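You operate a simulated robot arm through the tools that you are given. There is no shell and no other tool. Be economical: measure what you need, move in short steps, check, and stop when the job is done.

The job below is to be done with a simulated two-armed robot. You get a single attempt, and the scene is never put back.

## Task
Put the blue board on the top of the blue workbench away on the top of the wiring bench. Pick up the red coupling with one hand, pass it to the other hand and put it on the shelf under the yellow table. Put one of the white boxes from the top of the yellow table on top of the brown washers carton. Put two of the white glands from the top of the yellow table on the top of the brown table. Take the brass sleeve on the top of the yellow table and put it away on the top of the steel bench. Any order will do. Set down upright: white box.
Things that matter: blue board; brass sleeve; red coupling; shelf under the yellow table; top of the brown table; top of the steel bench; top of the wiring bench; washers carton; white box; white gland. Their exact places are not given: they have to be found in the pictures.

It is judged by the outcome, as a careful person would: the job done as asked, and still so three seconds after it is handed in. It fails if anything else is knocked over, pushed out of place, dropped, spilled or broken.

## Robot
Two 7-joint arms with fingered hands on one trunk, on a base that drives. Base frame: it is fixed to the floor where the robot stands at the start and does not move with it; the origin is under the middle of the robot, x ahead of it, y to its left, z up; the surface under the hand at the start is at about z = 0.88. Lengths are in m, angles in degrees, forces in N, time in s.
The left shoulder is at the start at [0.051, 0.152, 1.147], the right one opposite. With the tool pointing down near the work surface each hand reaches from about 0.42 to 0.82 m from the robot's upright axis, wherever it stands, measured 20 degrees to its own side. Places, roughly: blue board [0.5, -0.25, 1]; brass sleeve (4x4x3 cm) [1.6, 0.7, 0.9]; red coupling (5x5x11 cm) [0.4, 0.5, 0.9]; shelf under the yellow table [1.4, 0.8, 0.3]; top of the brown table [1.4, 2.4, 0.8]; top of the steel bench [0.5, 5.1, 0.9]; top of the wiring bench [-2.5, 8.1, 0.9]; washers carton [1.25, 0.25, 1]; white box [1.5, 0.5, 0.75]; white gland [1.5, 0.25, 0.75]. Payload 3.8 kg a hand.
The tool frame of a hand sits at the grasp point between the pads (the TCP): z along the fingers, y along the line on which they close. The tips reach 0.03 m beyond it. Largest opening 0.104 m; the body of the gripper starts 0.035 m behind the TCP. The gripper is a hand of 5 fingers: y runs from the thumb to the fingers, the wrist lies at [-0.015, -0.104, -0.178] in the tool frame.
Orientation is that of the tool frame in the base frame, as [roll, pitch, yaw] about the fixed x, y, z axes, in that order (R = Rz(yaw) Ry(pitch) Rx(roll)). With the fingers straight down and the wrist toward the robot, the tool's x, y and z point along [0, 1, 0], [1, 0, 0] and [0, 0, -1] of the base frame.

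## Interface
- The arms move only by the tool nudge_tool. It takes "left_motion", "right_motion" or both (then of equal length, played together; a hand with none holds still); each is a list of rows, each a list of 6 numbers: the shift along the tool's x, y, z in m, then the turn, a rotation vector about the tool's x, y, z in degrees. In form: [[dx, dy, dz, ax, ay, az], ...]. A call has 1 to 8 rows; each row shifts and turns the commanded pose from where the row before left it, along the tool's axes as they then stand. Rows are played at 5 a second. More than 0.05 m and 8.6 degrees between two rows, and nothing of the call is played. A pose out of reach is approached as far as the arm can. The call stops where the force on the tool passes 40 N (or 10 N more than at its start, if that is more) or the arm is blocked; 0.2 s more then pass. In this call time passes only in rows, and 0.2 s behind the last. It gives the time, the measured TCP pose, the force on the tool (base axes), the opening and the grip force at its end, in the units of the frame above (readings bear some noise), with the torque about the TCP (base axes, N m) and any sound that the robot's microphone picked up, and new pictures: "pictures" is both (left out), scene, wrist or none (wrist: the cameras of the hands that moved).
- Cameras (640 x 400 px; columns grow to the right, rows downward): "scene" is now at [0.1539, 0.0328, 1.3157]; the picture's right is [0.34, -0.94, -0.05], its down [-0.39, -0.09, -0.92] and it looks along [0.86, 0.33, -0.40] (base axes); focal length 232 px, centre (320, 200). "left" rides on the left gripper at [-0.08, -0.078, -0.141] in its tool frame; the picture's right is [-0.78, -0.30, 0.56], its down [0.54, -0.78, 0.33] and it looks along [0.33, 0.56, 0.76] (tool axes); focal length 247 px, centre (320, 200). "right" rides on the right gripper at [0.08, -0.078, -0.141] in its tool frame; the picture's right is [-0.78, 0.30, -0.56], its down [-0.53, -0.78, 0.33] and it looks along [-0.33, 0.56, 0.76] (tool axes); focal length 247 px, centre (320, 200).
- move_column(by): slides the trunk up (or, below 0, down) by that many m; the arms and the scene camera ride with it, the base frame stays. It gives what a move gives, with no picture.
- drive_base(legs): drives the robot by 1 to 6 legs, each [ahead, left, turn to the left] in m, m and degrees, along the robot's own axes; the way and the turn of a leg run together, so that a leg with both is an arc; at most 1.5 m and 180 degrees a leg. The arms and the cameras ride along, it lands a little off, and it stops where it bumps. It gives what a move gives, and a new picture of the scene camera.
- finger_targets(index, middle, ring, little, thumb_bend, thumb_turn, hand): sets how far each is bent, from 0 (flat) to 100 (curled in); at 30 the hand is open as for a grip, at 70 the pads meet at the TCP. One left out holds its place. A second passes; each finger stops where it meets its share of the squeeze, and holds until it gets a number again. It is the only way to open and close the hand. It gives what a move gives, with no picture; readings hold the bend of each and the force on index, middle, ring, little, thumb and palm. thumb_turn goes from beside the hand (0) to across from the fingers (100), as for a grip.
- turn_head(pan, tilt): turns the head with the scene camera to pan (to the left, within 80 degrees either way) and tilt (down, from -29 to 69), counted from straight ahead of the robot. It gives what a move gives, and a new picture of the scene camera.
- measure_at(camera, pixels): for up to 12 pixels [column, row] of the newest picture of that camera ("zoom" is the newest enlarged one), the place [x, y, z] in the base frame of the surface seen there, good to about 0.003 m. No time passes.
- inspect(camera, box): a new picture of the part [left, top, right, bottom] of that camera's present view, enlarged. No time passes.
- finish_job(): hands the job in; it is judged then, once.

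Go step by step. Measure first, check grasps and placings, and put right what went wrong. The budget is 131 turns and 260 pictures, counting those below and the enlarged ones. Unless the task says otherwise, let go and move clear before handing in.

The tools are called after "Call:" as a command line: name --argument value ..., lists and objects as JSON in quotes. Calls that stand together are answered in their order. nudge_tool: Moves the arms, as the interface text tells. Its arguments: {"type":"object","properties":{"left_motion":{"type":"array"},"right_motion":{"type":"array"},"pictures":{"type":"string","enum":["both","scene","wrist","none"]}},"required":[]} The other tools are called the same way: move_column (by) slides the trunk up or down; finger_targets (index, middle, ring, little, thumb_bend, thumb_turn, hand) moves the fingers one by one; drive_base (legs) drives the base; turn_head (pan, tilt) turns the head that bears the scene camera; measure_at (camera, pixels) gives the place of the surface under pixels of a picture; inspect (camera, box) takes an enlarged picture of a part of a camera's view; finish_job () hands the job in.

At the start:

```text
clock: 0.0
left_eef_pos: [0.369, 0.3369, 1.1738]
left_tcp_rot: [-179.9, 0.0, 90.0]
left_ft_force: [-0.3, 0.6, -0.3]
left_torque: [0.02, 0.02, -0.01]
left_width: 0.1039
left_grasp_force: 0.0
left_shape: jaw
left_bend: [30.0, 30.0, 30.0, 30.0, 30.0, 98.0]
left_finger forces: [0.0, 0.1, 0.1, 0.1, 0.1, 0.0]
right_eef_pos: [0.497, -0.021, 1.1923]
right_tcp_rot: [180.0, -0.1, 90.0]
right_ft_force: [-0.3, -0.2, 0.1]
right_torque: [0.01, -0.02, 0.0]
right_width: 0.1038
right_grasp_force: 0.1
right_shape: jaw
right_bend: [30.0, 30.0, 30.0, 30.0, 30.0, 98.0]
right_finger forces: [0.0, 0.1, 0.0, 0.0, 0.0, 0.1]
trunk travel left (down, up): [-0.225, 0.231]
robot x, y, heading: [-0.0002, 0.0003, -0.1]
head pan, tilt: [20.0, 15.8]
```

scene: 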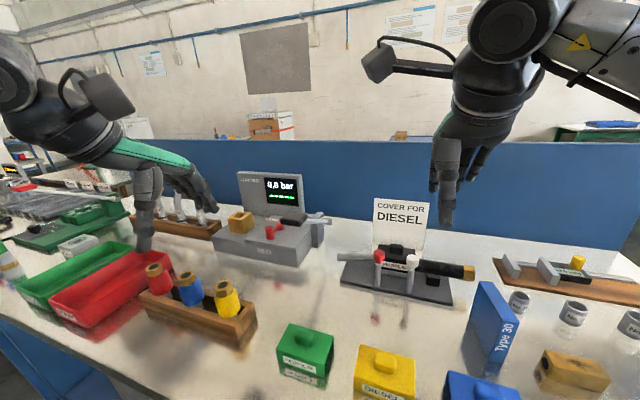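
right: 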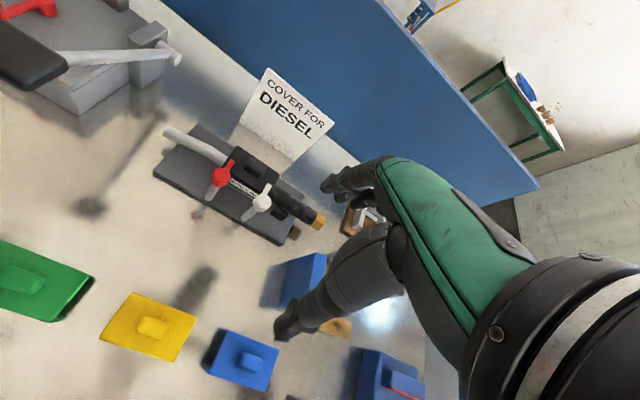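
left: 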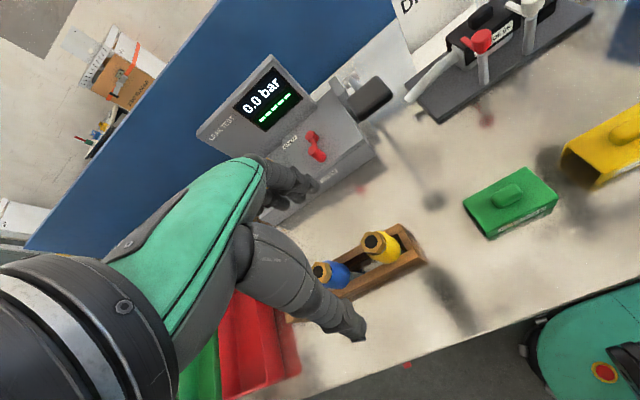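

The scene picture shows the blue board "Type 3D" near (492,325) and the red coupling in a wooden rack near (158,280). I measure both and look closer.

Call:
inspect --camera "scene" --box '[420, 240, 640, 400]'

Call:
measure_at --camera "scene" --pixels '[[490, 290], [517, 312], [475, 315], [497, 360], [158, 272], [158, 290], [186, 290], [228, 295], [145, 297], [240, 345], [440, 320], [270, 370]]'

Call:
inspect --camera "scene" --box '[60, 220, 280, 360]'

```text
2.50 times, centred on (530, 320) of scene
```

zoom: 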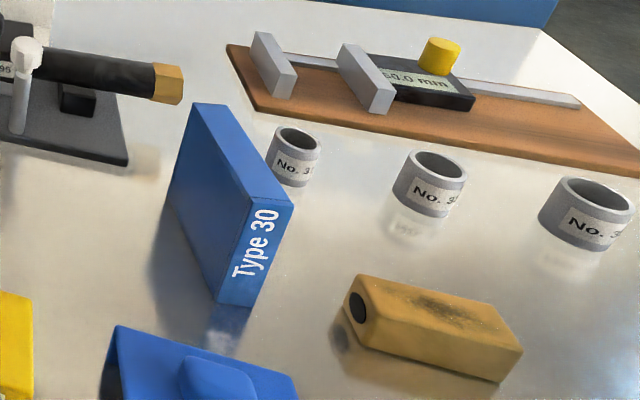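

```text
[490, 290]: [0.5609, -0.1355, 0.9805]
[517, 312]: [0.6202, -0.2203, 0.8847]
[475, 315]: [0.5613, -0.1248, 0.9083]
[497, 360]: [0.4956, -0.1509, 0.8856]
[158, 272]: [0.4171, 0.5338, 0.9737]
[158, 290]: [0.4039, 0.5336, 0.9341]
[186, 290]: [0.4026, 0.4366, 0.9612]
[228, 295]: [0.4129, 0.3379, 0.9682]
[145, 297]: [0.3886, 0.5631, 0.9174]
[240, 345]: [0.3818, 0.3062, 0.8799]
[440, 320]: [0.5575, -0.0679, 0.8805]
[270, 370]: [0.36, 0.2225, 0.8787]
```

```text
2.86 times, centred on (170, 290) of scene
```

zoom: 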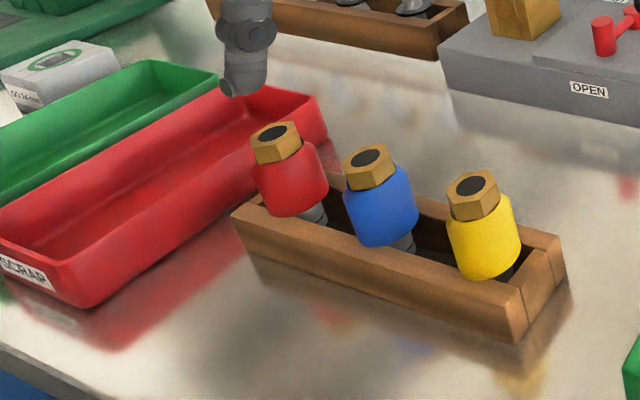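

The red coupling stands slightly leaning in the rack, with its nut top at zoom (275,132). I measure its shape in the zoom.

Call:
measure_at --camera "zoom" --pixels '[[275, 132], [275, 152], [262, 180], [290, 170], [318, 175], [290, 205], [313, 214], [240, 212], [300, 228], [335, 185], [260, 210], [372, 158]]'

Call:
turn_head --pan 35 --tilt 50

```text
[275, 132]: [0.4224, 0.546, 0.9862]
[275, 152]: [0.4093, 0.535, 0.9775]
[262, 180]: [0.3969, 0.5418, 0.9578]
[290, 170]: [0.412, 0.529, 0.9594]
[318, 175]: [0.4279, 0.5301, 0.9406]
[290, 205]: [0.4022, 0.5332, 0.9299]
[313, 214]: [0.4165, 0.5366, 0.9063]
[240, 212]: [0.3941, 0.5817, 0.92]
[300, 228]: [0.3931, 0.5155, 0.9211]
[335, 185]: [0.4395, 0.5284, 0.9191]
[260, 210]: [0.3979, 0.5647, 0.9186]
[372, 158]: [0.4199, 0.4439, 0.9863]
```

```text
clock: 1.0
left_eef_pos: [0.3691, 0.3372, 1.1741]
left_tcp_rot: [-180.0, 0.0, 90.1]
left_ft_force: [-0.3, -0.3, -1.0]
left_torque: [0.01, -0.03, 0.03]
left_width: 0.1038
left_grasp_force: 0.0
left_shape: jaw
left_bend: [30.0, 30.0, 30.0, 30.0, 30.0, 98.0]
left_finger forces: [0.0, 0.0, 0.1, 0.0, 0.0, 0.0]
right_eef_pos: [0.4966, -0.0213, 1.1932]
right_tcp_rot: [179.9, 0.0, 90.0]
right_ft_force: [-0.6, 0.1, -0.7]
right_torque: [-0.02, 0.02, 0.02]
right_width: 0.1036
right_grasp_force: 0.1
right_shape: jaw
right_bend: [30.0, 30.0, 30.0, 30.0, 30.0, 98.0]
right_finger forces: [0.0, 0.0, 0.1, 0.0, 0.0, 0.0]
trunk travel left (down, up): [-0.225, 0.231]
robot x, y, heading: [-0.0019, -0.0006, -0.3]
head pan, tilt: [35.0, 50.0]
```

scene: 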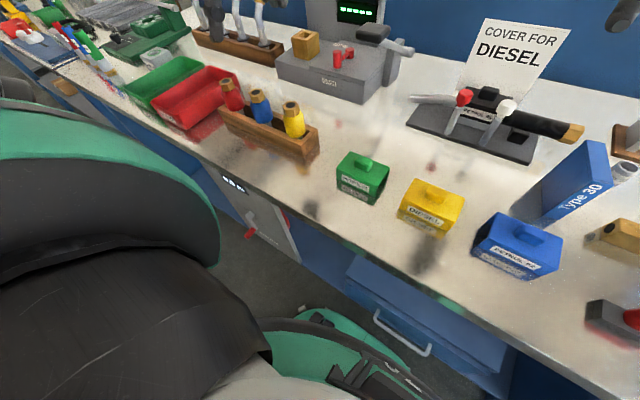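

Coupling axis is about (0.42, 0.548), top z 0.986. I move the left hand above it, then check with its camera.

Call:
nudge_tool --left_motion '[[0.042, 0.01, 0.015, 0, 0, 0], [0.042, 0.01, 0.015, 0, 0, 0], [0.042, 0.01, 0.015, 0, 0, 0], [0.042, 0.01, 0.015, 0, 0, 0], [0.043, 0.011, 0.014, 0, 0, 0]]'

```text
clock: 2.2
left_eef_pos: [0.4207, 0.5495, 1.0992]
left_tcp_rot: [-180.0, -0.1, 90.0]
left_ft_force: [-0.7, 0.3, -0.2]
left_torque: [-0.02, 0.03, 0.0]
left_width: 0.1037
left_grasp_force: 0.1
left_shape: jaw
left_bend: [30.0, 30.0, 30.0, 30.0, 30.0, 98.0]
left_finger forces: [0.0, 0.1, 0.0, 0.1, 0.0, 0.0]
right_eef_pos: [0.4967, -0.0205, 1.1924]
right_tcp_rot: [-179.9, 0.0, 90.0]
right_ft_force: [-0.2, -0.3, 0.4]
right_torque: [-0.02, -0.01, 0.03]
right_width: 0.1038
right_grasp_force: 0.0
right_shape: jaw
right_bend: [30.0, 30.0, 30.0, 30.0, 30.0, 98.0]
right_finger forces: [0.0, 0.0, 0.0, 0.0, 0.1, 0.0]
trunk travel left (down, up): [-0.225, 0.231]
robot x, y, heading: [-0.0031, 0.0022, -0.1]
head pan, tilt: [35.0, 50.0]
```

scene: 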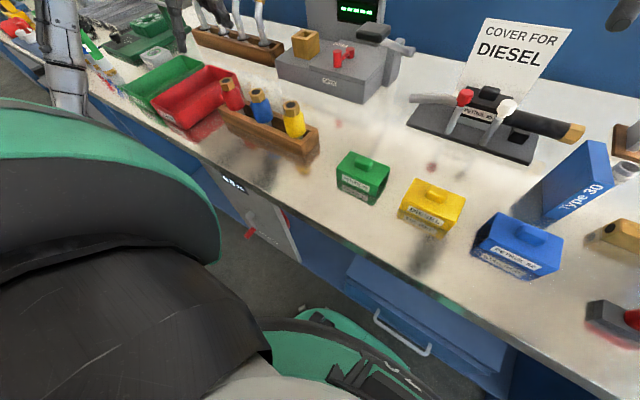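
left: 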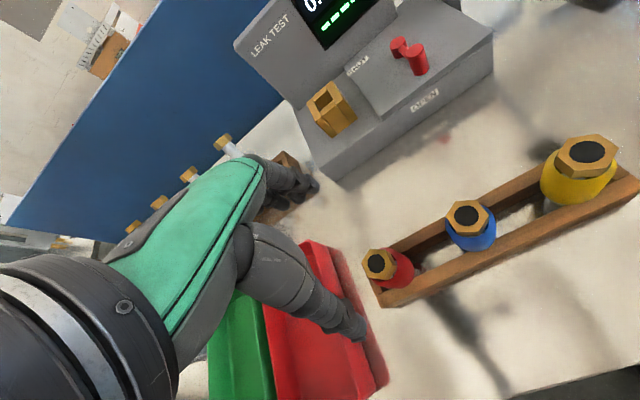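

The left camera shows the nut at (380,263) and the red bin close by at (365,345). I measure both to check the fit.

Call:
measure_at --camera "left" --pixels '[[380, 263], [393, 263], [407, 270], [467, 214], [330, 250], [383, 375], [350, 300], [385, 300], [370, 283]]'

Call:
inspect --camera "left" --box '[280, 200, 480, 325]'

```text
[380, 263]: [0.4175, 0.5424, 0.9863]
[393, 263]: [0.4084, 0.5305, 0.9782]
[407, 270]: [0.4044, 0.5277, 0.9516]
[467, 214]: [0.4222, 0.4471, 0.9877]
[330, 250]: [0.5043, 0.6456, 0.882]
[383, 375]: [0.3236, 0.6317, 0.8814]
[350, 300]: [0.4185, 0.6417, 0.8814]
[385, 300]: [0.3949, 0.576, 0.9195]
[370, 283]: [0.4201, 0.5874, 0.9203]
```

```text
3.20 times, centred on (380, 262) of left
```

zoom: 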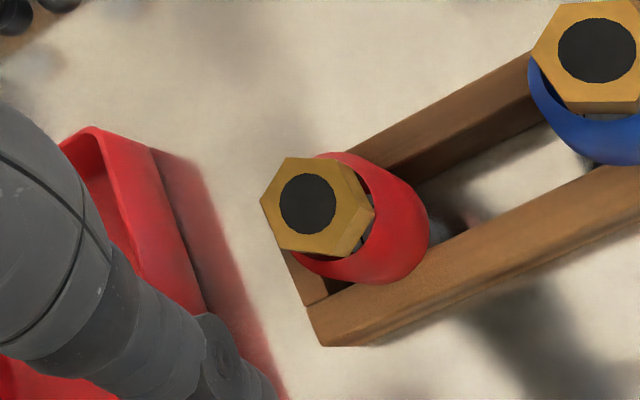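

The bin lies clear (y > 0.63), and the nut centre fits (0.42, 0.547). I descend to z 0.965 and close.

Call:
nudge_tool --left_motion '[[-0.001, 0, 0.045, 0, 0, 0], [-0.001, 0, 0.045, 0, 0, 0], [0, 0, 0.025, 0, 0, 0], [0, 0, 0.019, 0, 0, 0]]' --pictures "wrist"

Call:
finger_targets --hand "left" --index 70 --middle 70 --ring 70 --little 70 --thumb_bend 70

```text
clock: 3.2
left_eef_pos: [0.421, 0.5473, 0.9653]
left_tcp_rot: [-180.0, 0.0, 90.0]
left_ft_force: [-0.3, 0.0, -0.4]
left_torque: [0.01, -0.01, 0.01]
left_width: 0.104
left_grasp_force: 0.0
left_shape: jaw
left_bend: [30.0, 30.0, 30.0, 30.0, 30.0, 98.0]
left_finger forces: [0.1, 0.0, 0.1, 0.1, 0.1, 0.0]
right_eef_pos: [0.4977, -0.0205, 1.1932]
right_tcp_rot: [-179.9, 0.0, 89.9]
right_ft_force: [-0.4, 0.2, -0.8]
right_torque: [0.0, 0.0, 0.01]
right_width: 0.1035
right_grasp_force: 0.1
right_shape: jaw
right_bend: [30.0, 30.0, 30.0, 30.0, 30.0, 98.0]
right_finger forces: [0.0, 0.1, 0.1, 0.1, 0.0, 0.0]
trunk travel left (down, up): [-0.225, 0.231]
robot x, y, heading: [-0.0014, 0.0017, 0.3]
head pan, tilt: [35.0, 50.0]
```

left: 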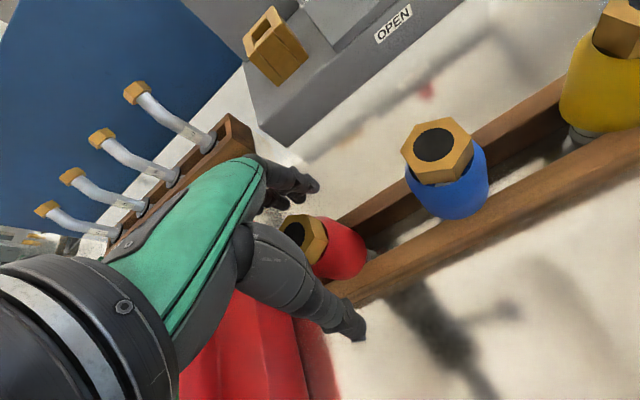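

```text
clock: 4.2
left_eef_pos: [0.4199, 0.5476, 0.9649]
left_tcp_rot: [-180.0, 0.0, 90.0]
left_ft_force: [0.2, 0.3, -0.3]
left_torque: [0.02, 0.01, -0.03]
left_width: 0.0331
left_grasp_force: 12.6
left_shape: fingers
left_bend: [60.0, 63.0, 70.0, 70.0, 57.0, 96.0]
left_finger forces: [6.8, 6.0, 0.0, 0.1, 12.5, 0.0]
right_eef_pos: [0.4974, -0.0208, 1.1931]
right_tcp_rot: [-179.9, 0.0, 90.1]
right_ft_force: [-0.2, 1.0, 0.4]
right_torque: [0.01, -0.03, 0.03]
right_width: 0.1036
right_grasp_force: 0.1
right_shape: jaw
right_bend: [30.0, 30.0, 30.0, 30.0, 30.0, 98.0]
right_finger forces: [0.1, 0.1, 0.0, 0.0, 0.1, 0.0]
trunk travel left (down, up): [-0.225, 0.231]
robot x, y, heading: [-0.0028, -0.0013, -0.1]
head pan, tilt: [35.0, 50.0]
```

Only index and middle press (ring and little 0), so the hand sits a little too far left. I reopen, shift by 8 mm, and close again.

Call:
finger_targets --hand "left" --index 30 --middle 30 --ring 30 --little 30 --thumb_bend 30

Call:
nudge_tool --left_motion '[[-0.008, 0, 0.003, 0, 0, 0]]' --pictures "none"

Call:
finger_targets --hand "left" --index 70 --middle 70 --ring 70 --little 70 --thumb_bend 70

```text
clock: 5.2
left_eef_pos: [0.4205, 0.5463, 0.9657]
left_tcp_rot: [179.9, 0.0, 90.0]
left_ft_force: [-1.1, 0.2, 0.3]
left_torque: [-0.02, -0.03, 0.02]
left_width: 0.1026
left_grasp_force: 0.0
left_shape: fingers
left_bend: [30.0, 30.0, 30.0, 30.0, 30.0, 97.0]
left_finger forces: [0.0, 0.0, 0.0, 0.0, 0.1, 0.0]
right_eef_pos: [0.4977, -0.0224, 1.1913]
right_tcp_rot: [-179.9, 0.0, 90.0]
right_ft_force: [-0.1, -1.0, 0.3]
right_torque: [0.03, 0.0, 0.0]
right_width: 0.1037
right_grasp_force: 0.2
right_shape: jaw
right_bend: [30.0, 30.0, 30.0, 30.0, 30.0, 98.0]
right_finger forces: [0.0, 0.1, 0.0, 0.0, 0.0, 0.0]
trunk travel left (down, up): [-0.225, 0.231]
robot x, y, heading: [0.0057, 0.0006, 0.1]
head pan, tilt: [35.0, 50.0]
```

```text
clock: 5.6
left_eef_pos: [0.4214, 0.5383, 0.9633]
left_tcp_rot: [-179.9, 0.0, 90.1]
left_ft_force: [0.0, 0.4, -0.4]
left_torque: [-0.01, -0.01, -0.04]
left_width: 0.1028
left_grasp_force: 0.0
left_shape: fingers
left_bend: [30.0, 30.0, 30.0, 30.0, 30.0, 97.0]
left_finger forces: [0.0, 0.0, 0.0, 0.0, 0.1, 0.1]
right_eef_pos: [0.4985, -0.0213, 1.1929]
right_tcp_rot: [179.9, -0.1, 90.1]
right_ft_force: [-0.2, -0.1, 0.5]
right_torque: [0.0, 0.0, -0.01]
right_width: 0.1039
right_grasp_force: 0.1
right_shape: jaw
right_bend: [30.0, 30.0, 30.0, 30.0, 30.0, 98.0]
right_finger forces: [0.0, 0.1, 0.0, 0.0, 0.0, 0.0]
trunk travel left (down, up): [-0.225, 0.231]
robot x, y, heading: [0.0007, -0.0007, 0.4]
head pan, tilt: [35.0, 50.0]
```

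```text
clock: 6.6
left_eef_pos: [0.421, 0.5383, 0.9626]
left_tcp_rot: [-180.0, -0.1, 90.2]
left_ft_force: [0.9, 1.1, -0.3]
left_torque: [0.04, 0.0, -0.03]
left_width: 0.0282
left_grasp_force: 12.1
left_shape: fingers
left_bend: [63.0, 62.0, 69.0, 70.0, 58.0, 96.0]
left_finger forces: [4.6, 7.7, 0.8, 0.0, 11.1, 0.1]
right_eef_pos: [0.4974, -0.0203, 1.1928]
right_tcp_rot: [-179.9, 0.0, 90.0]
right_ft_force: [-0.4, -1.0, -0.2]
right_torque: [0.01, 0.05, 0.0]
right_width: 0.1038
right_grasp_force: 0.0
right_shape: jaw
right_bend: [30.0, 30.0, 30.0, 30.0, 30.0, 98.0]
right_finger forces: [0.0, 0.1, 0.1, 0.0, 0.1, 0.0]
trunk travel left (down, up): [-0.225, 0.231]
robot x, y, heading: [0.0022, -0.0045, 0.1]
head pan, tilt: [35.0, 50.0]
```

Now index and middle carry it with a bit of ring, grip 12 N. I lift straight up and check.

Call:
nudge_tool --left_motion '[[0, 0, -0.02, 0, 0, 0], [0, 0, -0.04, 0, 0, 0], [0, 0, -0.045, 0, 0, 0], [0, 0, -0.045, 0, 0, 0], [0, 0, -0.045, 0, 0, 0]]'

```text
clock: 7.8
left_eef_pos: [0.4188, 0.5372, 1.1591]
left_tcp_rot: [180.0, 0.0, 90.0]
left_ft_force: [0.0, 0.0, -3.4]
left_torque: [-0.06, 0.04, -0.01]
left_width: 0.0283
left_grasp_force: 12.0
left_shape: fingers
left_bend: [63.0, 63.0, 69.0, 70.0, 58.0, 95.0]
left_finger forces: [4.6, 6.8, 0.7, 0.0, 11.2, 0.0]
right_eef_pos: [0.4962, -0.022, 1.1944]
right_tcp_rot: [-180.0, 0.0, 90.0]
right_ft_force: [0.7, 0.0, -0.1]
right_torque: [0.0, -0.04, 0.02]
right_width: 0.1037
right_grasp_force: 0.1
right_shape: jaw
right_bend: [30.0, 30.0, 30.0, 30.0, 30.0, 98.0]
right_finger forces: [0.1, 0.0, 0.1, 0.0, 0.0, 0.1]
trunk travel left (down, up): [-0.225, 0.231]
robot x, y, heading: [0.0011, -0.0021, 0.0]
head pan, tilt: [35.0, 50.0]
```

scene: 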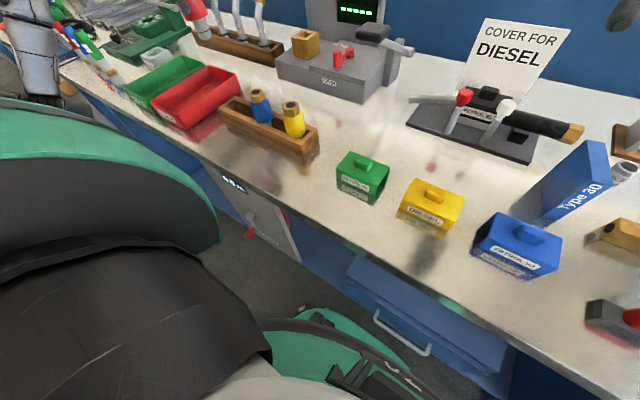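
left: 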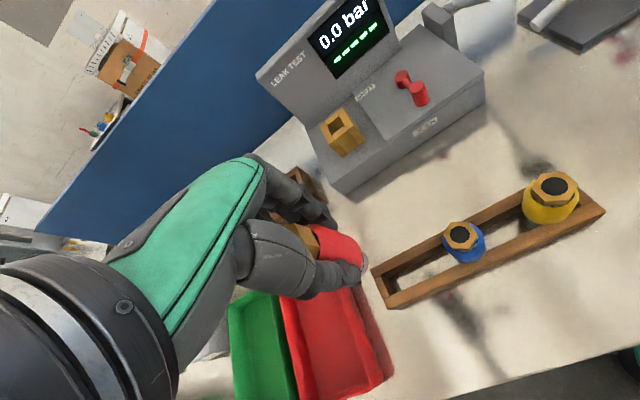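

The coupling is held (about 3.4 N). I turn the left hand to point forward so the stem end is free, and raise and yaw the right hand out of the way.

Call:
nudge_tool --left_motion '[[-0.035, 0, 0, -8.2, 0, 0], [-0.035, 0, 0, -8.2, 0, 0], [-0.035, 0, 0, -8.2, 0, 0], [-0.035, 0, 0, -8.2, 0, 0], [-0.035, 0, 0, -8.2, 0, 0], [-0.035, 0, 0, -8.2, 0, 0], [-0.035, 0, 0, -8.2, 0, 0], [-0.035, 0, 0, -8.2, 0, 0]]' --right_motion '[[-0.045, 0, -0.04, 0, 0, 0], [-0.045, 0, -0.04, 0, 0, 0], [-0.045, 0, -0.03, 0, 0, 0], [0, 0, 0, 0, 0, 8.5], [0, 0, 0, 0, 0, 8.5], [0, 0, 0, 0, 0, 8.5], [0, 0, 0, 0, 0, 8.5], [0, 0, 0, 0, 0, 8.5]]' --pictures "none"

Call:
turn_head --pan 10 --tilt 30

```text
refused: row 1 steps farther than a row can; nothing moved
```

```text
clock: 8.7
left_eef_pos: [0.4193, 0.5374, 1.1577]
left_tcp_rot: [179.9, -0.1, 89.9]
left_ft_force: [0.0, -0.3, -2.3]
left_torque: [-0.02, -0.03, -0.04]
left_width: 0.0282
left_grasp_force: 11.5
left_shape: fingers
left_bend: [63.0, 63.0, 69.0, 70.0, 58.0, 95.0]
left_finger forces: [4.7, 6.7, 0.7, 0.0, 11.3, 0.0]
right_eef_pos: [0.4981, -0.021, 1.1919]
right_tcp_rot: [-179.9, 0.0, 90.0]
right_ft_force: [0.2, 0.0, 0.8]
right_torque: [-0.01, 0.01, -0.03]
right_width: 0.1035
right_grasp_force: 0.0
right_shape: jaw
right_bend: [30.0, 30.0, 30.0, 30.0, 30.0, 98.0]
right_finger forces: [0.1, 0.0, 0.1, 0.1, 0.0, 0.0]
trunk travel left (down, up): [-0.225, 0.231]
robot x, y, heading: [0.0002, 0.001, 0.2]
head pan, tilt: [10.0, 30.0]
```

scene: 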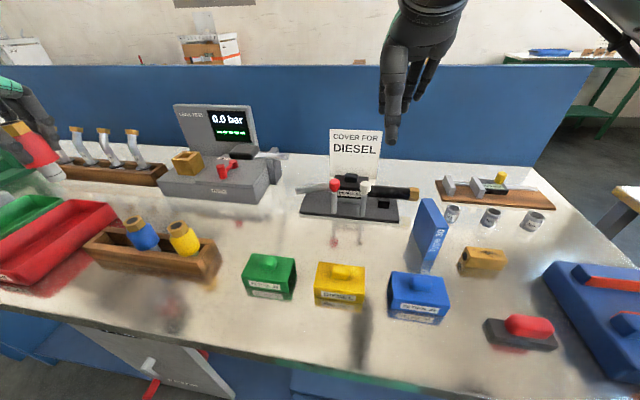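

The refusal was for the right hand's diagonal step over 0.05 m. I shrink it.

Call:
nudge_tool --left_motion '[[-0.035, 0, 0, -8.2, 0, 0], [-0.035, 0, 0, -8.2, 0, 0], [-0.035, 0, 0, -8.2, 0, 0], [-0.035, 0, 0, -8.2, 0, 0], [-0.035, 0, 0, -8.2, 0, 0], [-0.035, 0, 0, -8.2, 0, 0], [-0.035, 0, 0, -8.2, 0, 0], [-0.035, 0, 0, -8.2, 0, 0]]' --right_motion '[[-0.035, 0, -0.03, 0, 0, 0], [-0.035, 0, -0.03, 0, 0, 0], [-0.035, 0, -0.03, 0, 0, 0], [0, 0, 0, 0, 0, 8.5], [0, 0, 0, 0, 0, 8.5], [0, 0, 0, 0, 0, 8.5], [0, 0, 0, 0, 0, 8.5], [0, 0, 0, 0, 0, 8.5]]' --pictures "scene"

```text
clock: 10.5
left_eef_pos: [0.4872, 0.3045, 1.172]
left_tcp_rot: [114.3, -0.1, 90.0]
left_ft_force: [-0.1, -0.9, -2.8]
left_torque: [-0.02, 0.04, 0.0]
left_width: 0.028
left_grasp_force: 11.3
left_shape: fingers
left_bend: [64.0, 64.0, 70.0, 70.0, 58.0, 95.0]
left_finger forces: [4.2, 6.4, 0.4, 0.1, 12.1, 0.0]
left hand out of reach, approached as far as the arm can: row 5, 6, 7, 8
right_eef_pos: [0.4977, -0.1268, 1.2826]
right_tcp_rot: [-180.0, -0.1, 47.3]
right_ft_force: [-0.6, -0.4, 0.2]
right_torque: [-0.02, 0.0, 0.03]
right_width: 0.1037
right_grasp_force: 0.0
right_shape: jaw
right_bend: [30.0, 30.0, 30.0, 30.0, 30.0, 98.0]
right_finger forces: [0.0, 0.0, 0.1, 0.1, 0.0, 0.0]
trunk travel left (down, up): [-0.225, 0.231]
robot x, y, heading: [0.0007, -0.0027, 0.3]
head pan, tilt: [10.0, 30.0]
```

scene: 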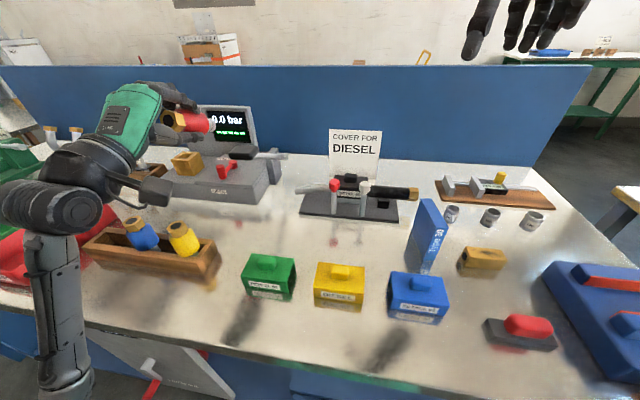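

The left arm can't point forward that close in; I move it farther ahead while completing the turn, and finish the right hand's yaw.

Call:
nudge_tool --left_motion '[[0, 0.012, 0.045, 0, 0, 0], [0, 0.012, 0.045, 0, 0, 0], [-0.02, 0, 0.02, -8.1, 0, 0], [-0.02, 0, 0.02, -8.1, 0, 0], [-0.02, 0, 0.02, -8.1, 0, 0], [-0.03, 0, 0, 0, 0, 0]]' --right_motion '[[0, 0, 0, 0, 0, 8.5], [0, 0, 0, 0, 0, 8.5], [0, 0, 0, 0, 0, 8.5], [0, 0, 0, 0, 0, 8.5], [0, 0, 0, 0, 0, 8.5], [0, 0, 0, 0, 0, 4.5]]' --pictures "scene"

```text
clock: 11.6
left_eef_pos: [0.6193, 0.2624, 1.1459]
left_tcp_rot: [95.5, 0.0, 90.4]
left_ft_force: [-1.0, 1.3, -1.0]
left_torque: [-0.01, 0.18, 0.0]
left_width: 0.0273
left_grasp_force: 10.9
left_shape: fingers
left_bend: [64.0, 64.0, 70.0, 70.0, 59.0, 95.0]
left_finger forces: [3.9, 6.2, 0.0, 0.0, 11.2, 0.0]
right_eef_pos: [0.4958, -0.1249, 1.2838]
right_tcp_rot: [-180.0, 0.1, 11.3]
right_ft_force: [0.7, -0.1, -1.0]
right_torque: [-0.03, 0.01, 0.02]
right_width: 0.1038
right_grasp_force: 0.0
right_shape: jaw
right_bend: [30.0, 30.0, 30.0, 30.0, 30.0, 98.0]
right_finger forces: [0.1, 0.1, 0.0, 0.0, 0.1, 0.1]
trunk travel left (down, up): [-0.225, 0.231]
robot x, y, heading: [0.0026, -0.004, 0.1]
head pan, tilt: [10.0, 30.0]
stopped in row 5 (left hand): the force on the tool passed its limit at 115 N (the readings are from after the stop); the commanded pose is now the measured one
```

scene: 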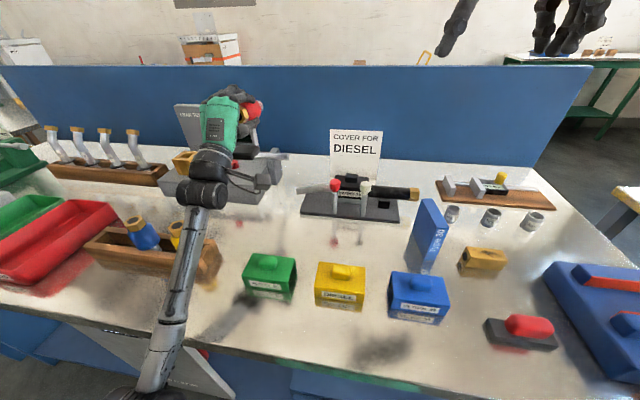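

The left hand touched the leak tester. I back off the way I came, then up, and look at whether anything shifted.

Call:
nudge_tool --left_motion '[[0, 0, -0.04, 0, 0, 0], [0, 0.03, -0.03, 0, 0, 0], [0, 0.04, 0, 0, 0, 0], [0, 0.04, 0, 0, 0, 0]]' --pictures "both"

Call:
inspect --camera "scene" --box '[30, 80, 310, 255]'

```text
clock: 12.6
left_eef_pos: [0.5589, 0.2604, 1.262]
left_tcp_rot: [95.7, -0.1, 90.3]
left_ft_force: [1.1, -0.2, -3.1]
left_torque: [-0.02, 0.09, 0.0]
left_width: 0.0274
left_grasp_force: 10.7
left_shape: fingers
left_bend: [64.0, 64.0, 70.0, 70.0, 59.0, 95.0]
left_finger forces: [3.6, 6.1, 0.2, 0.1, 10.8, 0.1]
right_eef_pos: [0.4974, -0.1263, 1.282]
right_tcp_rot: [-179.9, 0.1, 11.2]
right_ft_force: [0.4, -0.5, 0.1]
right_torque: [-0.04, -0.01, 0.0]
right_width: 0.1037
right_grasp_force: 0.1
right_shape: jaw
right_bend: [30.0, 30.0, 30.0, 30.0, 30.0, 98.0]
right_finger forces: [0.0, 0.0, 0.0, 0.0, 0.0, 0.1]
trunk travel left (down, up): [-0.225, 0.231]
robot x, y, heading: [-0.0009, -0.0004, 0.1]
head pan, tilt: [10.0, 30.0]
```

scene: 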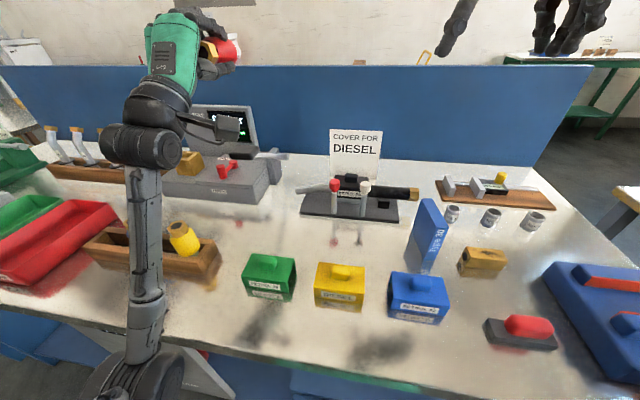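
left: 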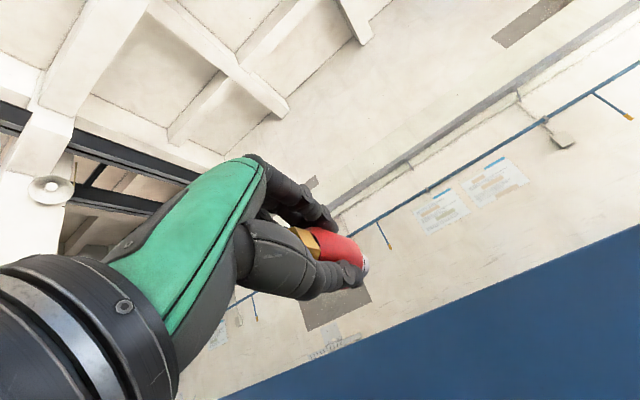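

```text
2.29 times, centred on (170, 168) of scene
```

zoom: 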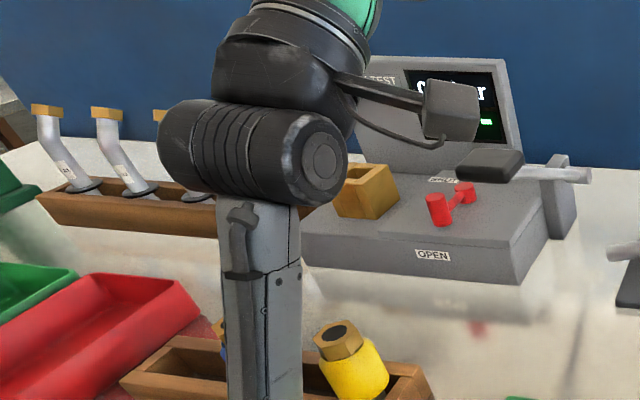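

Nothing appears shifted and the coupling is still gripped. I level the left hand and bring it to the centre, and finish the right yaw.

Call:
nudge_tool --left_motion '[[-0.045, 0, 0, 0, 0, 0], [-0.045, 0, 0, 0, 0, 0], [-0.045, -0.01, 0, 0, 0, 0], [-0.03, -0.02, 0, -5.6, 0, 0]]' --right_motion '[[0, 0.02, -0.03, 0, 0, 0], [0, 0, -0.03, 0, 0, 8.0], [0, 0, -0.01, 0, 0, 3.3], [0, 0, 0, 0, 0, 0]]' --pictures "scene"

```text
clock: 13.6
left_eef_pos: [0.5579, 0.0993, 1.2418]
left_tcp_rot: [88.1, -2.1, 91.2]
left_ft_force: [0.1, -0.2, -2.6]
left_torque: [-0.03, 0.07, 0.04]
left_width: 0.027
left_grasp_force: 10.3
left_shape: fingers
left_bend: [65.0, 64.0, 70.0, 70.0, 59.0, 95.0]
left_finger forces: [3.6, 5.9, 0.1, 0.0, 11.0, 0.0]
right_eef_pos: [0.4884, -0.1598, 1.3133]
right_tcp_rot: [-179.9, -0.2, 0.2]
right_ft_force: [0.0, 0.7, 0.2]
right_torque: [0.0, 0.02, 0.02]
right_width: 0.1038
right_grasp_force: 0.1
right_shape: jaw
right_bend: [30.0, 30.0, 30.0, 30.0, 30.0, 98.0]
right_finger forces: [0.0, 0.0, 0.0, 0.0, 0.0, 0.0]
right hand out of reach, approached as far as the arm can: row 2, 3
trunk travel left (down, up): [-0.225, 0.231]
robot x, y, heading: [-0.0017, 0.0012, 0.2]
head pan, tilt: [10.0, 30.0]
```

scene: 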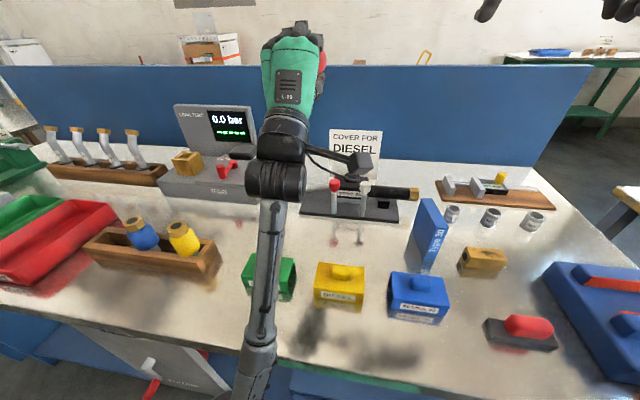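

The right hand can't go above about z 1.31, so the handover must be lower. I measure the sign and fixtures below to know how low it can go.

Call:
measure_at --camera "scene" --pixels '[[355, 133], [335, 180], [335, 190], [365, 190], [250, 115], [180, 108], [400, 195], [275, 155]]'

Call:
turn_head --pan 0 --tilt 12

```text
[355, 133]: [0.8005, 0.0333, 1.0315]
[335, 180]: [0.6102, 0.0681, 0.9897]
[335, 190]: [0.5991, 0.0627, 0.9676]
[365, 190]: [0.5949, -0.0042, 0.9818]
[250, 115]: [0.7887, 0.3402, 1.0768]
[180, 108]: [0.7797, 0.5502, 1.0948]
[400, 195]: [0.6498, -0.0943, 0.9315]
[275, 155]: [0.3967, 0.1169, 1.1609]
```

```text
clock: 14.4
left_eef_pos: [0.5577, 0.0988, 1.2417]
left_tcp_rot: [88.4, -2.0, 91.1]
left_ft_force: [0.8, -0.2, -1.6]
left_torque: [-0.04, 0.05, 0.02]
left_width: 0.0269
left_grasp_force: 10.0
left_shape: fingers
left_bend: [65.0, 64.0, 70.0, 70.0, 59.0, 95.0]
left_finger forces: [3.6, 6.0, 0.0, 0.0, 10.9, 0.1]
right_eef_pos: [0.4877, -0.1599, 1.3138]
right_tcp_rot: [-179.9, -0.2, 0.3]
right_ft_force: [-1.2, 0.1, 0.5]
right_torque: [0.0, 0.02, 0.01]
right_width: 0.1035
right_grasp_force: 0.1
right_shape: jaw
right_bend: [30.0, 30.0, 30.0, 30.0, 30.0, 98.0]
right_finger forces: [0.0, 0.1, 0.0, 0.1, 0.0, 0.0]
trunk travel left (down, up): [-0.225, 0.231]
robot x, y, heading: [0.0009, 0.0008, 0.3]
head pan, tilt: [0.0, 12.0]
```

scene: 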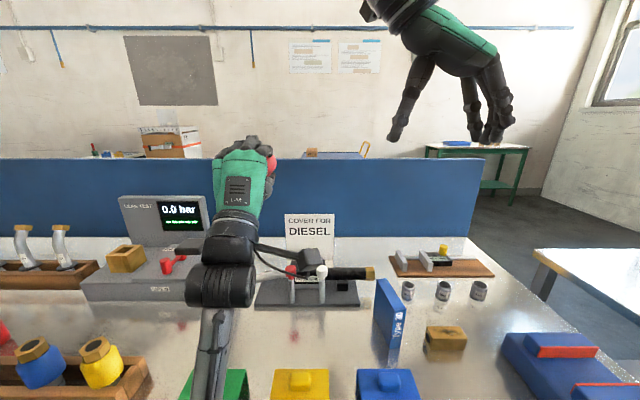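

Tester top is 1.095, sign 1.03. I lower the left hand to z≈1.15 and bring the right hand above the stem end (x≈0.62, y≈0.106).

Call:
nudge_tool --left_motion '[[0, -0.03, 0, 0, 0, 0], [0, -0.03, 0, 0, 0, 0], [0, -0.03, 0, 0, 0, 0], [0, 0, 0, 0, 0, 0], [0, 0, 0, 0, 0, 0], [0, 0, 0, 0, 0, 0]]' --right_motion '[[0.022, -0.044, 0.005, 0, 0, 0], [0.022, -0.044, 0.005, 0, 0, 0], [0.022, -0.044, 0.005, 0, 0, 0], [0.022, -0.044, 0.005, 0, 0, 0], [0.022, -0.044, 0.005, 0, 0, 0], [0.022, -0.044, 0.005, 0, 0, 0]]'

```text
clock: 15.0
left_eef_pos: [0.5509, 0.1016, 1.2562]
left_tcp_rot: [79.9, -2.9, 91.5]
left_ft_force: [0.2, 0.7, -2.4]
left_torque: [-0.06, 0.09, -0.04]
left_width: 0.0267
left_grasp_force: 9.6
left_shape: fingers
left_bend: [65.0, 64.0, 70.0, 70.0, 59.0, 95.0]
left_finger forces: [3.3, 5.7, 0.2, 0.1, 10.7, 0.1]
right_eef_pos: [0.5134, -0.0893, 1.2716]
right_tcp_rot: [-179.9, -0.1, 0.0]
right_ft_force: [-0.5, 0.8, -0.8]
right_torque: [0.02, 0.02, -0.01]
right_width: 0.1037
right_grasp_force: 0.0
right_shape: jaw
right_bend: [30.0, 30.0, 30.0, 30.0, 30.0, 98.0]
right_finger forces: [0.0, 0.0, 0.1, 0.0, 0.0, 0.0]
right hand out of reach, approached as far as the arm can: row 1, 2, 3
trunk travel left (down, up): [-0.225, 0.231]
robot x, y, heading: [0.0021, 0.0017, 0.2]
head pan, tilt: [0.0, 12.0]
stopped in row 3 (left hand): the arm was blocked; the commanded pose is now the measured one
```

scene: 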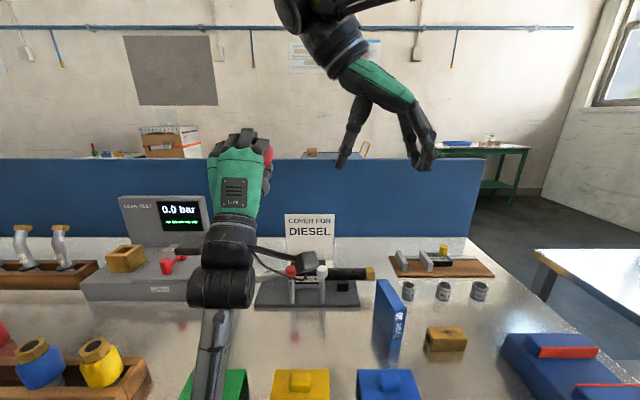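
right: 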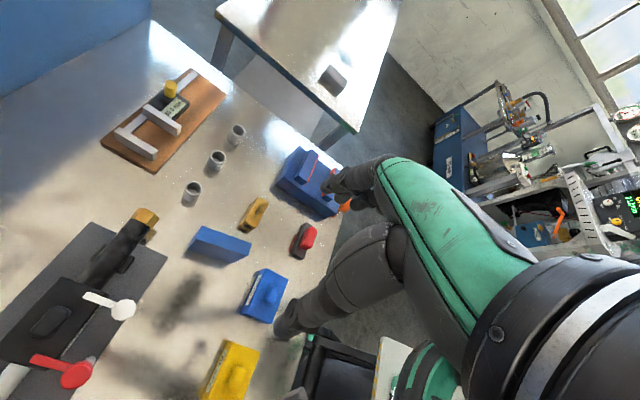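
left: 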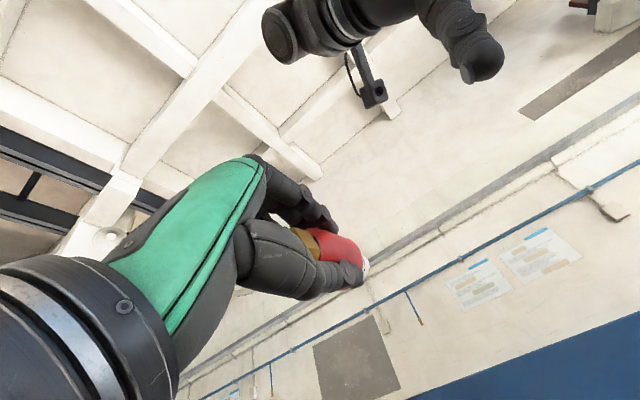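

The left wrist is at a limit with palm down, so I roll it to the neutral handshake pose (thumb to the right), which is easier and leaves room. The right hand waits.

Call:
nudge_tool --left_motion '[[0, 0, 0, 0, 0, -8.3], [0, 0, 0, 0, 0, -8.3], [0, 0, 0, 0, 0, -8.3], [0, 0, 0, 0, 0, -8.3], [0, 0, 0, 0, 0, -8.3], [0, 0, 0, 0, 0, -8.3], [0, 0, 0, 0, 0, -8.3], [0, 0, 0, 0, 0, -8.3]]' --right_motion '[[0, 0.03, 0, 0, 0, 0], [0, 0.03, 0.01, 0, 0, 0], [0, 0.03, 0.01, 0, 0, 0], [0, 0, 0.01, 0, 0, 0], [0, 0, 0, 0, 0, 0], [0, 0, 0, 0, 0, 0], [0, 0, 0, 0, 0, 0], [0, 0, 0, 0, 0, 0]]' --pictures "scene"

```text
clock: 16.8
left_eef_pos: [0.5579, 0.1063, 1.2426]
left_tcp_rot: [76.8, 52.8, 80.9]
left_ft_force: [-0.3, -0.4, -3.5]
left_torque: [0.0, 0.1, 0.0]
left_width: 0.0262
left_grasp_force: 9.0
left_shape: fingers
left_bend: [65.0, 64.0, 70.0, 70.0, 59.0, 95.0]
left_finger forces: [2.7, 6.1, 0.5, 0.0, 9.8, 0.1]
left hand out of reach, approached as far as the arm can: row 2
right_eef_pos: [0.5118, -0.1794, 1.2408]
right_tcp_rot: [-179.9, -0.2, 0.1]
right_ft_force: [-0.3, 1.3, -0.2]
right_torque: [0.0, 0.01, -0.01]
right_width: 0.104
right_grasp_force: 0.0
right_shape: jaw
right_bend: [30.0, 30.0, 30.0, 30.0, 30.0, 98.0]
right_finger forces: [0.0, 0.0, 0.0, 0.0, 0.0, 0.0]
trunk travel left (down, up): [-0.225, 0.231]
robot x, y, heading: [-0.0009, -0.0025, 0.2]
head pan, tilt: [0.0, 12.0]
```

scene: 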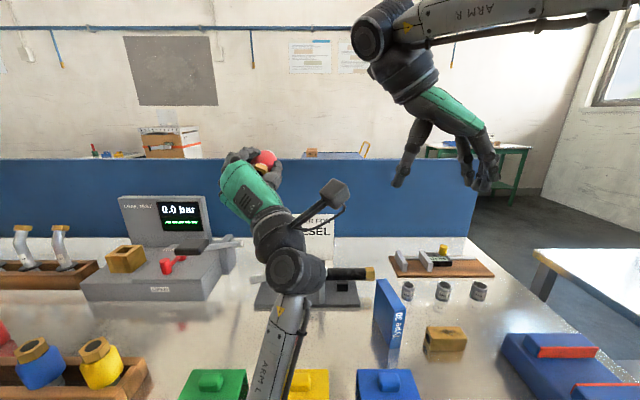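

The hand is rolling well (now 53° of the way). I firm up the grip, complete the roll and level, then go lower.

Call:
finger_targets --hand "left" --index 80 --middle 80 --ring 75 --thumb_bend 75

Call:
nudge_tool --left_motion '[[0, 0, 0, 0, 0, -8.3], [0, 0, 0, 0, 0, -8.3], [0, 0, 0, 0, 0, -8.3], [0, 0, 0, 0, 0, -8.3], [0, 0, 0, 0, 0, -3], [0.03, 0, 0, 0, 4, 0], [0.03, 0, 0, 0, 4, 0], [0.03, 0, 0, 0, 0, 0]]' --pictures "scene"

```text
clock: 17.8
left_eef_pos: [0.5573, 0.1065, 1.2436]
left_tcp_rot: [76.5, 52.8, 80.6]
left_ft_force: [0.0, 0.2, -2.2]
left_torque: [0.01, 0.03, 0.0]
left_width: 0.0218
left_grasp_force: 21.4
left_shape: fingers
left_bend: [73.0, 65.0, 74.0, 70.0, 60.0, 93.0]
left_finger forces: [7.1, 9.6, 5.6, 0.1, 20.5, 0.0]
right_eef_pos: [0.5115, -0.1791, 1.2414]
right_tcp_rot: [-179.9, -0.1, 0.2]
right_ft_force: [0.3, 0.6, 0.0]
right_torque: [0.03, 0.0, 0.02]
right_width: 0.1036
right_grasp_force: 0.1
right_shape: jaw
right_bend: [30.0, 30.0, 30.0, 30.0, 30.0, 98.0]
right_finger forces: [0.1, 0.0, 0.0, 0.0, 0.0, 0.1]
trunk travel left (down, up): [-0.225, 0.231]
robot x, y, heading: [0.0002, -0.002, -0.0]
head pan, tilt: [0.0, 12.0]
```

```text
clock: 19.8
left_eef_pos: [0.5605, 0.1102, 1.1937]
left_tcp_rot: [-5.6, 85.8, -4.0]
left_ft_force: [-0.6, 0.2, -3.1]
left_torque: [0.05, 0.09, -0.01]
left_width: 0.0214
left_grasp_force: 21.5
left_shape: fingers
left_bend: [73.0, 65.0, 74.0, 70.0, 61.0, 93.0]
left_finger forces: [7.3, 9.9, 6.4, 0.0, 19.5, 0.0]
right_eef_pos: [0.5121, -0.1793, 1.241]
right_tcp_rot: [-179.9, -0.1, 0.3]
right_ft_force: [0.2, 0.4, -0.2]
right_torque: [0.04, -0.02, 0.0]
right_width: 0.1039
right_grasp_force: 0.0
right_shape: jaw
right_bend: [30.0, 30.0, 30.0, 30.0, 30.0, 98.0]
right_finger forces: [0.0, 0.0, 0.0, 0.1, 0.0, 0.0]
trunk travel left (down, up): [-0.225, 0.231]
robot x, y, heading: [0.0028, 0.0028, 0.4]
head pan, tilt: [0.0, 12.0]
stopped in row 8 (left hand): the arm was blocked; the commanded pose is now the measured one
```

scene: 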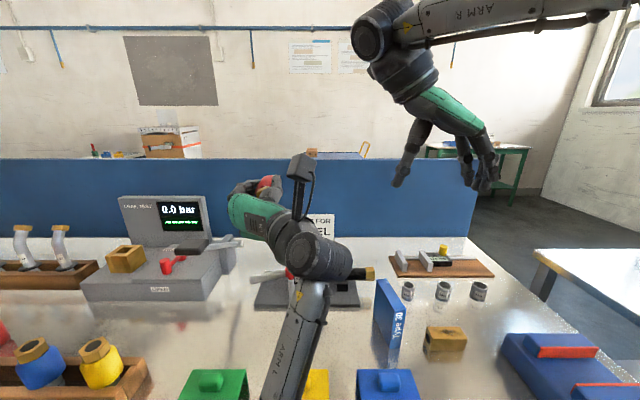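

The left arm stops at z≈1.19, so the handover happens here. I measure the coupling and the left wrist's camera stalk to plan the right hand's diagonal approach.

Call:
measure_at --camera "scene" --pixels '[[268, 181], [300, 165], [310, 205], [320, 255], [240, 187]]'

Call:
inspect --camera "scene" --box '[200, 130, 360, 230]'

Call:
inspect --camera "left" --box '[160, 100, 480, 300]'

```text
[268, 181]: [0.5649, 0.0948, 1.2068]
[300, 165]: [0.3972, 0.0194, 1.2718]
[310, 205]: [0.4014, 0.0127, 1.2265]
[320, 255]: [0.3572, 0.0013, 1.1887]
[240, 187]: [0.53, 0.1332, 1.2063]
```

```text
4.00 times, centred on (280, 180) of scene
```

zoom: 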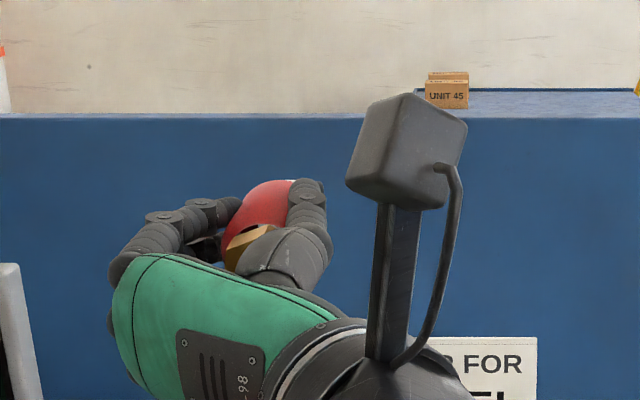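

```text
2.00 times, centred on (320, 200) of left
```

zoom: 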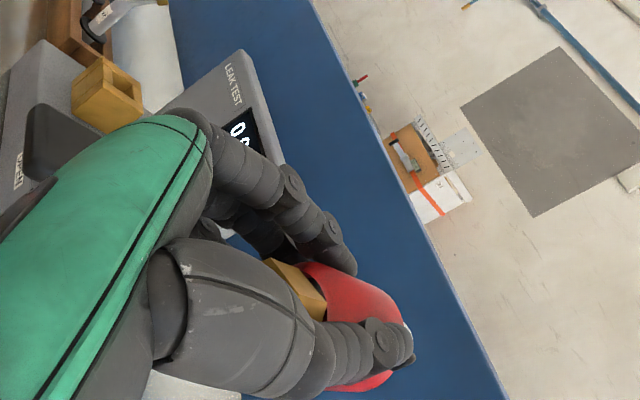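

I measure the coupling's far end in the left camera's enlargement.

Call:
measure_at --camera "zoom" --pixels '[[280, 280], [310, 268], [350, 285], [385, 300], [398, 312], [405, 322], [408, 330], [400, 345], [400, 362], [370, 385], [330, 240]]'

```text
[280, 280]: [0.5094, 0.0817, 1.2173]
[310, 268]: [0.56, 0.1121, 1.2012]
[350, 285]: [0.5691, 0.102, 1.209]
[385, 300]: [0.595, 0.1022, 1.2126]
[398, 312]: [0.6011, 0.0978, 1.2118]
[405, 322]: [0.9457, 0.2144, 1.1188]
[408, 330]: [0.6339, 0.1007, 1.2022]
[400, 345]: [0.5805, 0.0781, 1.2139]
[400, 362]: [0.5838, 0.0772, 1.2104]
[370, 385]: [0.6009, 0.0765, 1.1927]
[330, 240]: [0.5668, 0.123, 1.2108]
```

Free part: red to x≈0.603, stem to ≈0.64, axis (y 0.10, z 1.19). I tilt the right hand 45° toward the left and bring it to a pre-grasp.

Call:
nudge_tool --right_motion '[[0.019, 0, 0, 7.5, 0, 0], [0.019, 0, 0, 7.5, 0, 0], [0.019, 0, 0, 7.5, 0, 0], [0.019, 0, 0, 7.5, 0, 0], [0.019, 0, 0, 7.5, 0, 0], [0.019, 0, 0, 7.5, 0, 0]]' --pictures "none"

Call:
nudge_tool --right_motion '[[0, -0.032, 0.025, 0, 0, 0], [0, -0.032, 0.025, 0, 0, 0], [0, -0.032, 0.025, 0, 0, 0], [0, -0.032, 0.025, 0, 0, 0], [0, -0.032, 0.024, 0, 0, 0]]'

```text
clock: 21.2
left_eef_pos: [0.5628, 0.1098, 1.192]
left_tcp_rot: [-5.8, 85.9, -4.2]
left_ft_force: [-0.3, 0.7, -2.5]
left_torque: [0.04, 0.07, 0.03]
left_width: 0.0211
left_grasp_force: 22.2
left_shape: fingers
left_bend: [73.0, 65.0, 74.0, 70.0, 61.0, 93.0]
left_finger forces: [7.3, 9.8, 6.5, 0.0, 19.4, 0.0]
right_eef_pos: [0.6175, -0.1747, 1.2381]
right_tcp_rot: [-134.9, -0.1, 0.4]
right_ft_force: [0.3, -0.3, -0.2]
right_torque: [0.0, 0.03, -0.01]
right_width: 0.1037
right_grasp_force: 0.1
right_shape: jaw
right_bend: [30.0, 30.0, 30.0, 30.0, 30.0, 98.0]
right_finger forces: [0.1, 0.0, 0.0, 0.1, 0.0, 0.1]
right hand out of reach, approached as far as the arm can: row 6
trunk travel left (down, up): [-0.225, 0.231]
robot x, y, heading: [0.0033, -0.0023, 0.3]
head pan, tilt: [0.0, 12.0]
```

```text
clock: 22.4
left_eef_pos: [0.5608, 0.1115, 1.1942]
left_tcp_rot: [-5.2, 85.7, -3.7]
left_ft_force: [-0.4, 0.4, -3.2]
left_torque: [0.02, 0.1, 0.01]
left_width: 0.021
left_grasp_force: 21.6
left_shape: fingers
left_bend: [73.0, 65.0, 74.0, 70.0, 61.0, 93.0]
left_finger forces: [7.3, 9.8, 6.5, 0.0, 19.4, 0.0]
right_eef_pos: [0.5848, 0.0004, 1.2491]
right_tcp_rot: [-135.0, -0.2, 0.1]
right_ft_force: [0.1, -0.4, -0.2]
right_torque: [-0.02, 0.01, 0.02]
right_width: 0.104
right_grasp_force: 0.1
right_shape: jaw
right_bend: [30.0, 30.0, 30.0, 30.0, 30.0, 98.0]
right_finger forces: [0.0, 0.0, 0.0, 0.0, 0.0, 0.1]
right hand out of reach, approached as far as the arm can: row 1, 2, 3, 4, 5
trunk travel left (down, up): [-0.225, 0.231]
robot x, y, heading: [0.0033, 0.001, 0.3]
head pan, tilt: [0.0, 12.0]
```

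scene: 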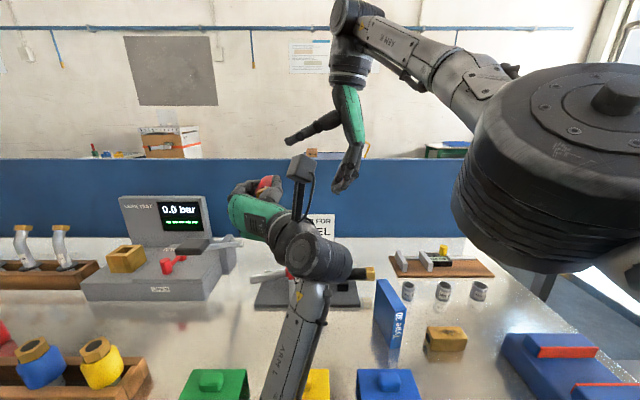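
right: 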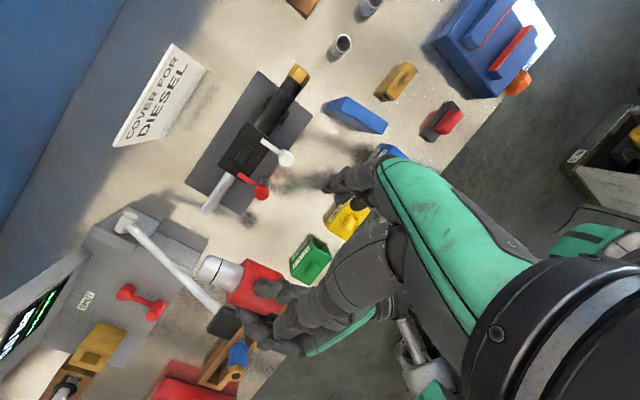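

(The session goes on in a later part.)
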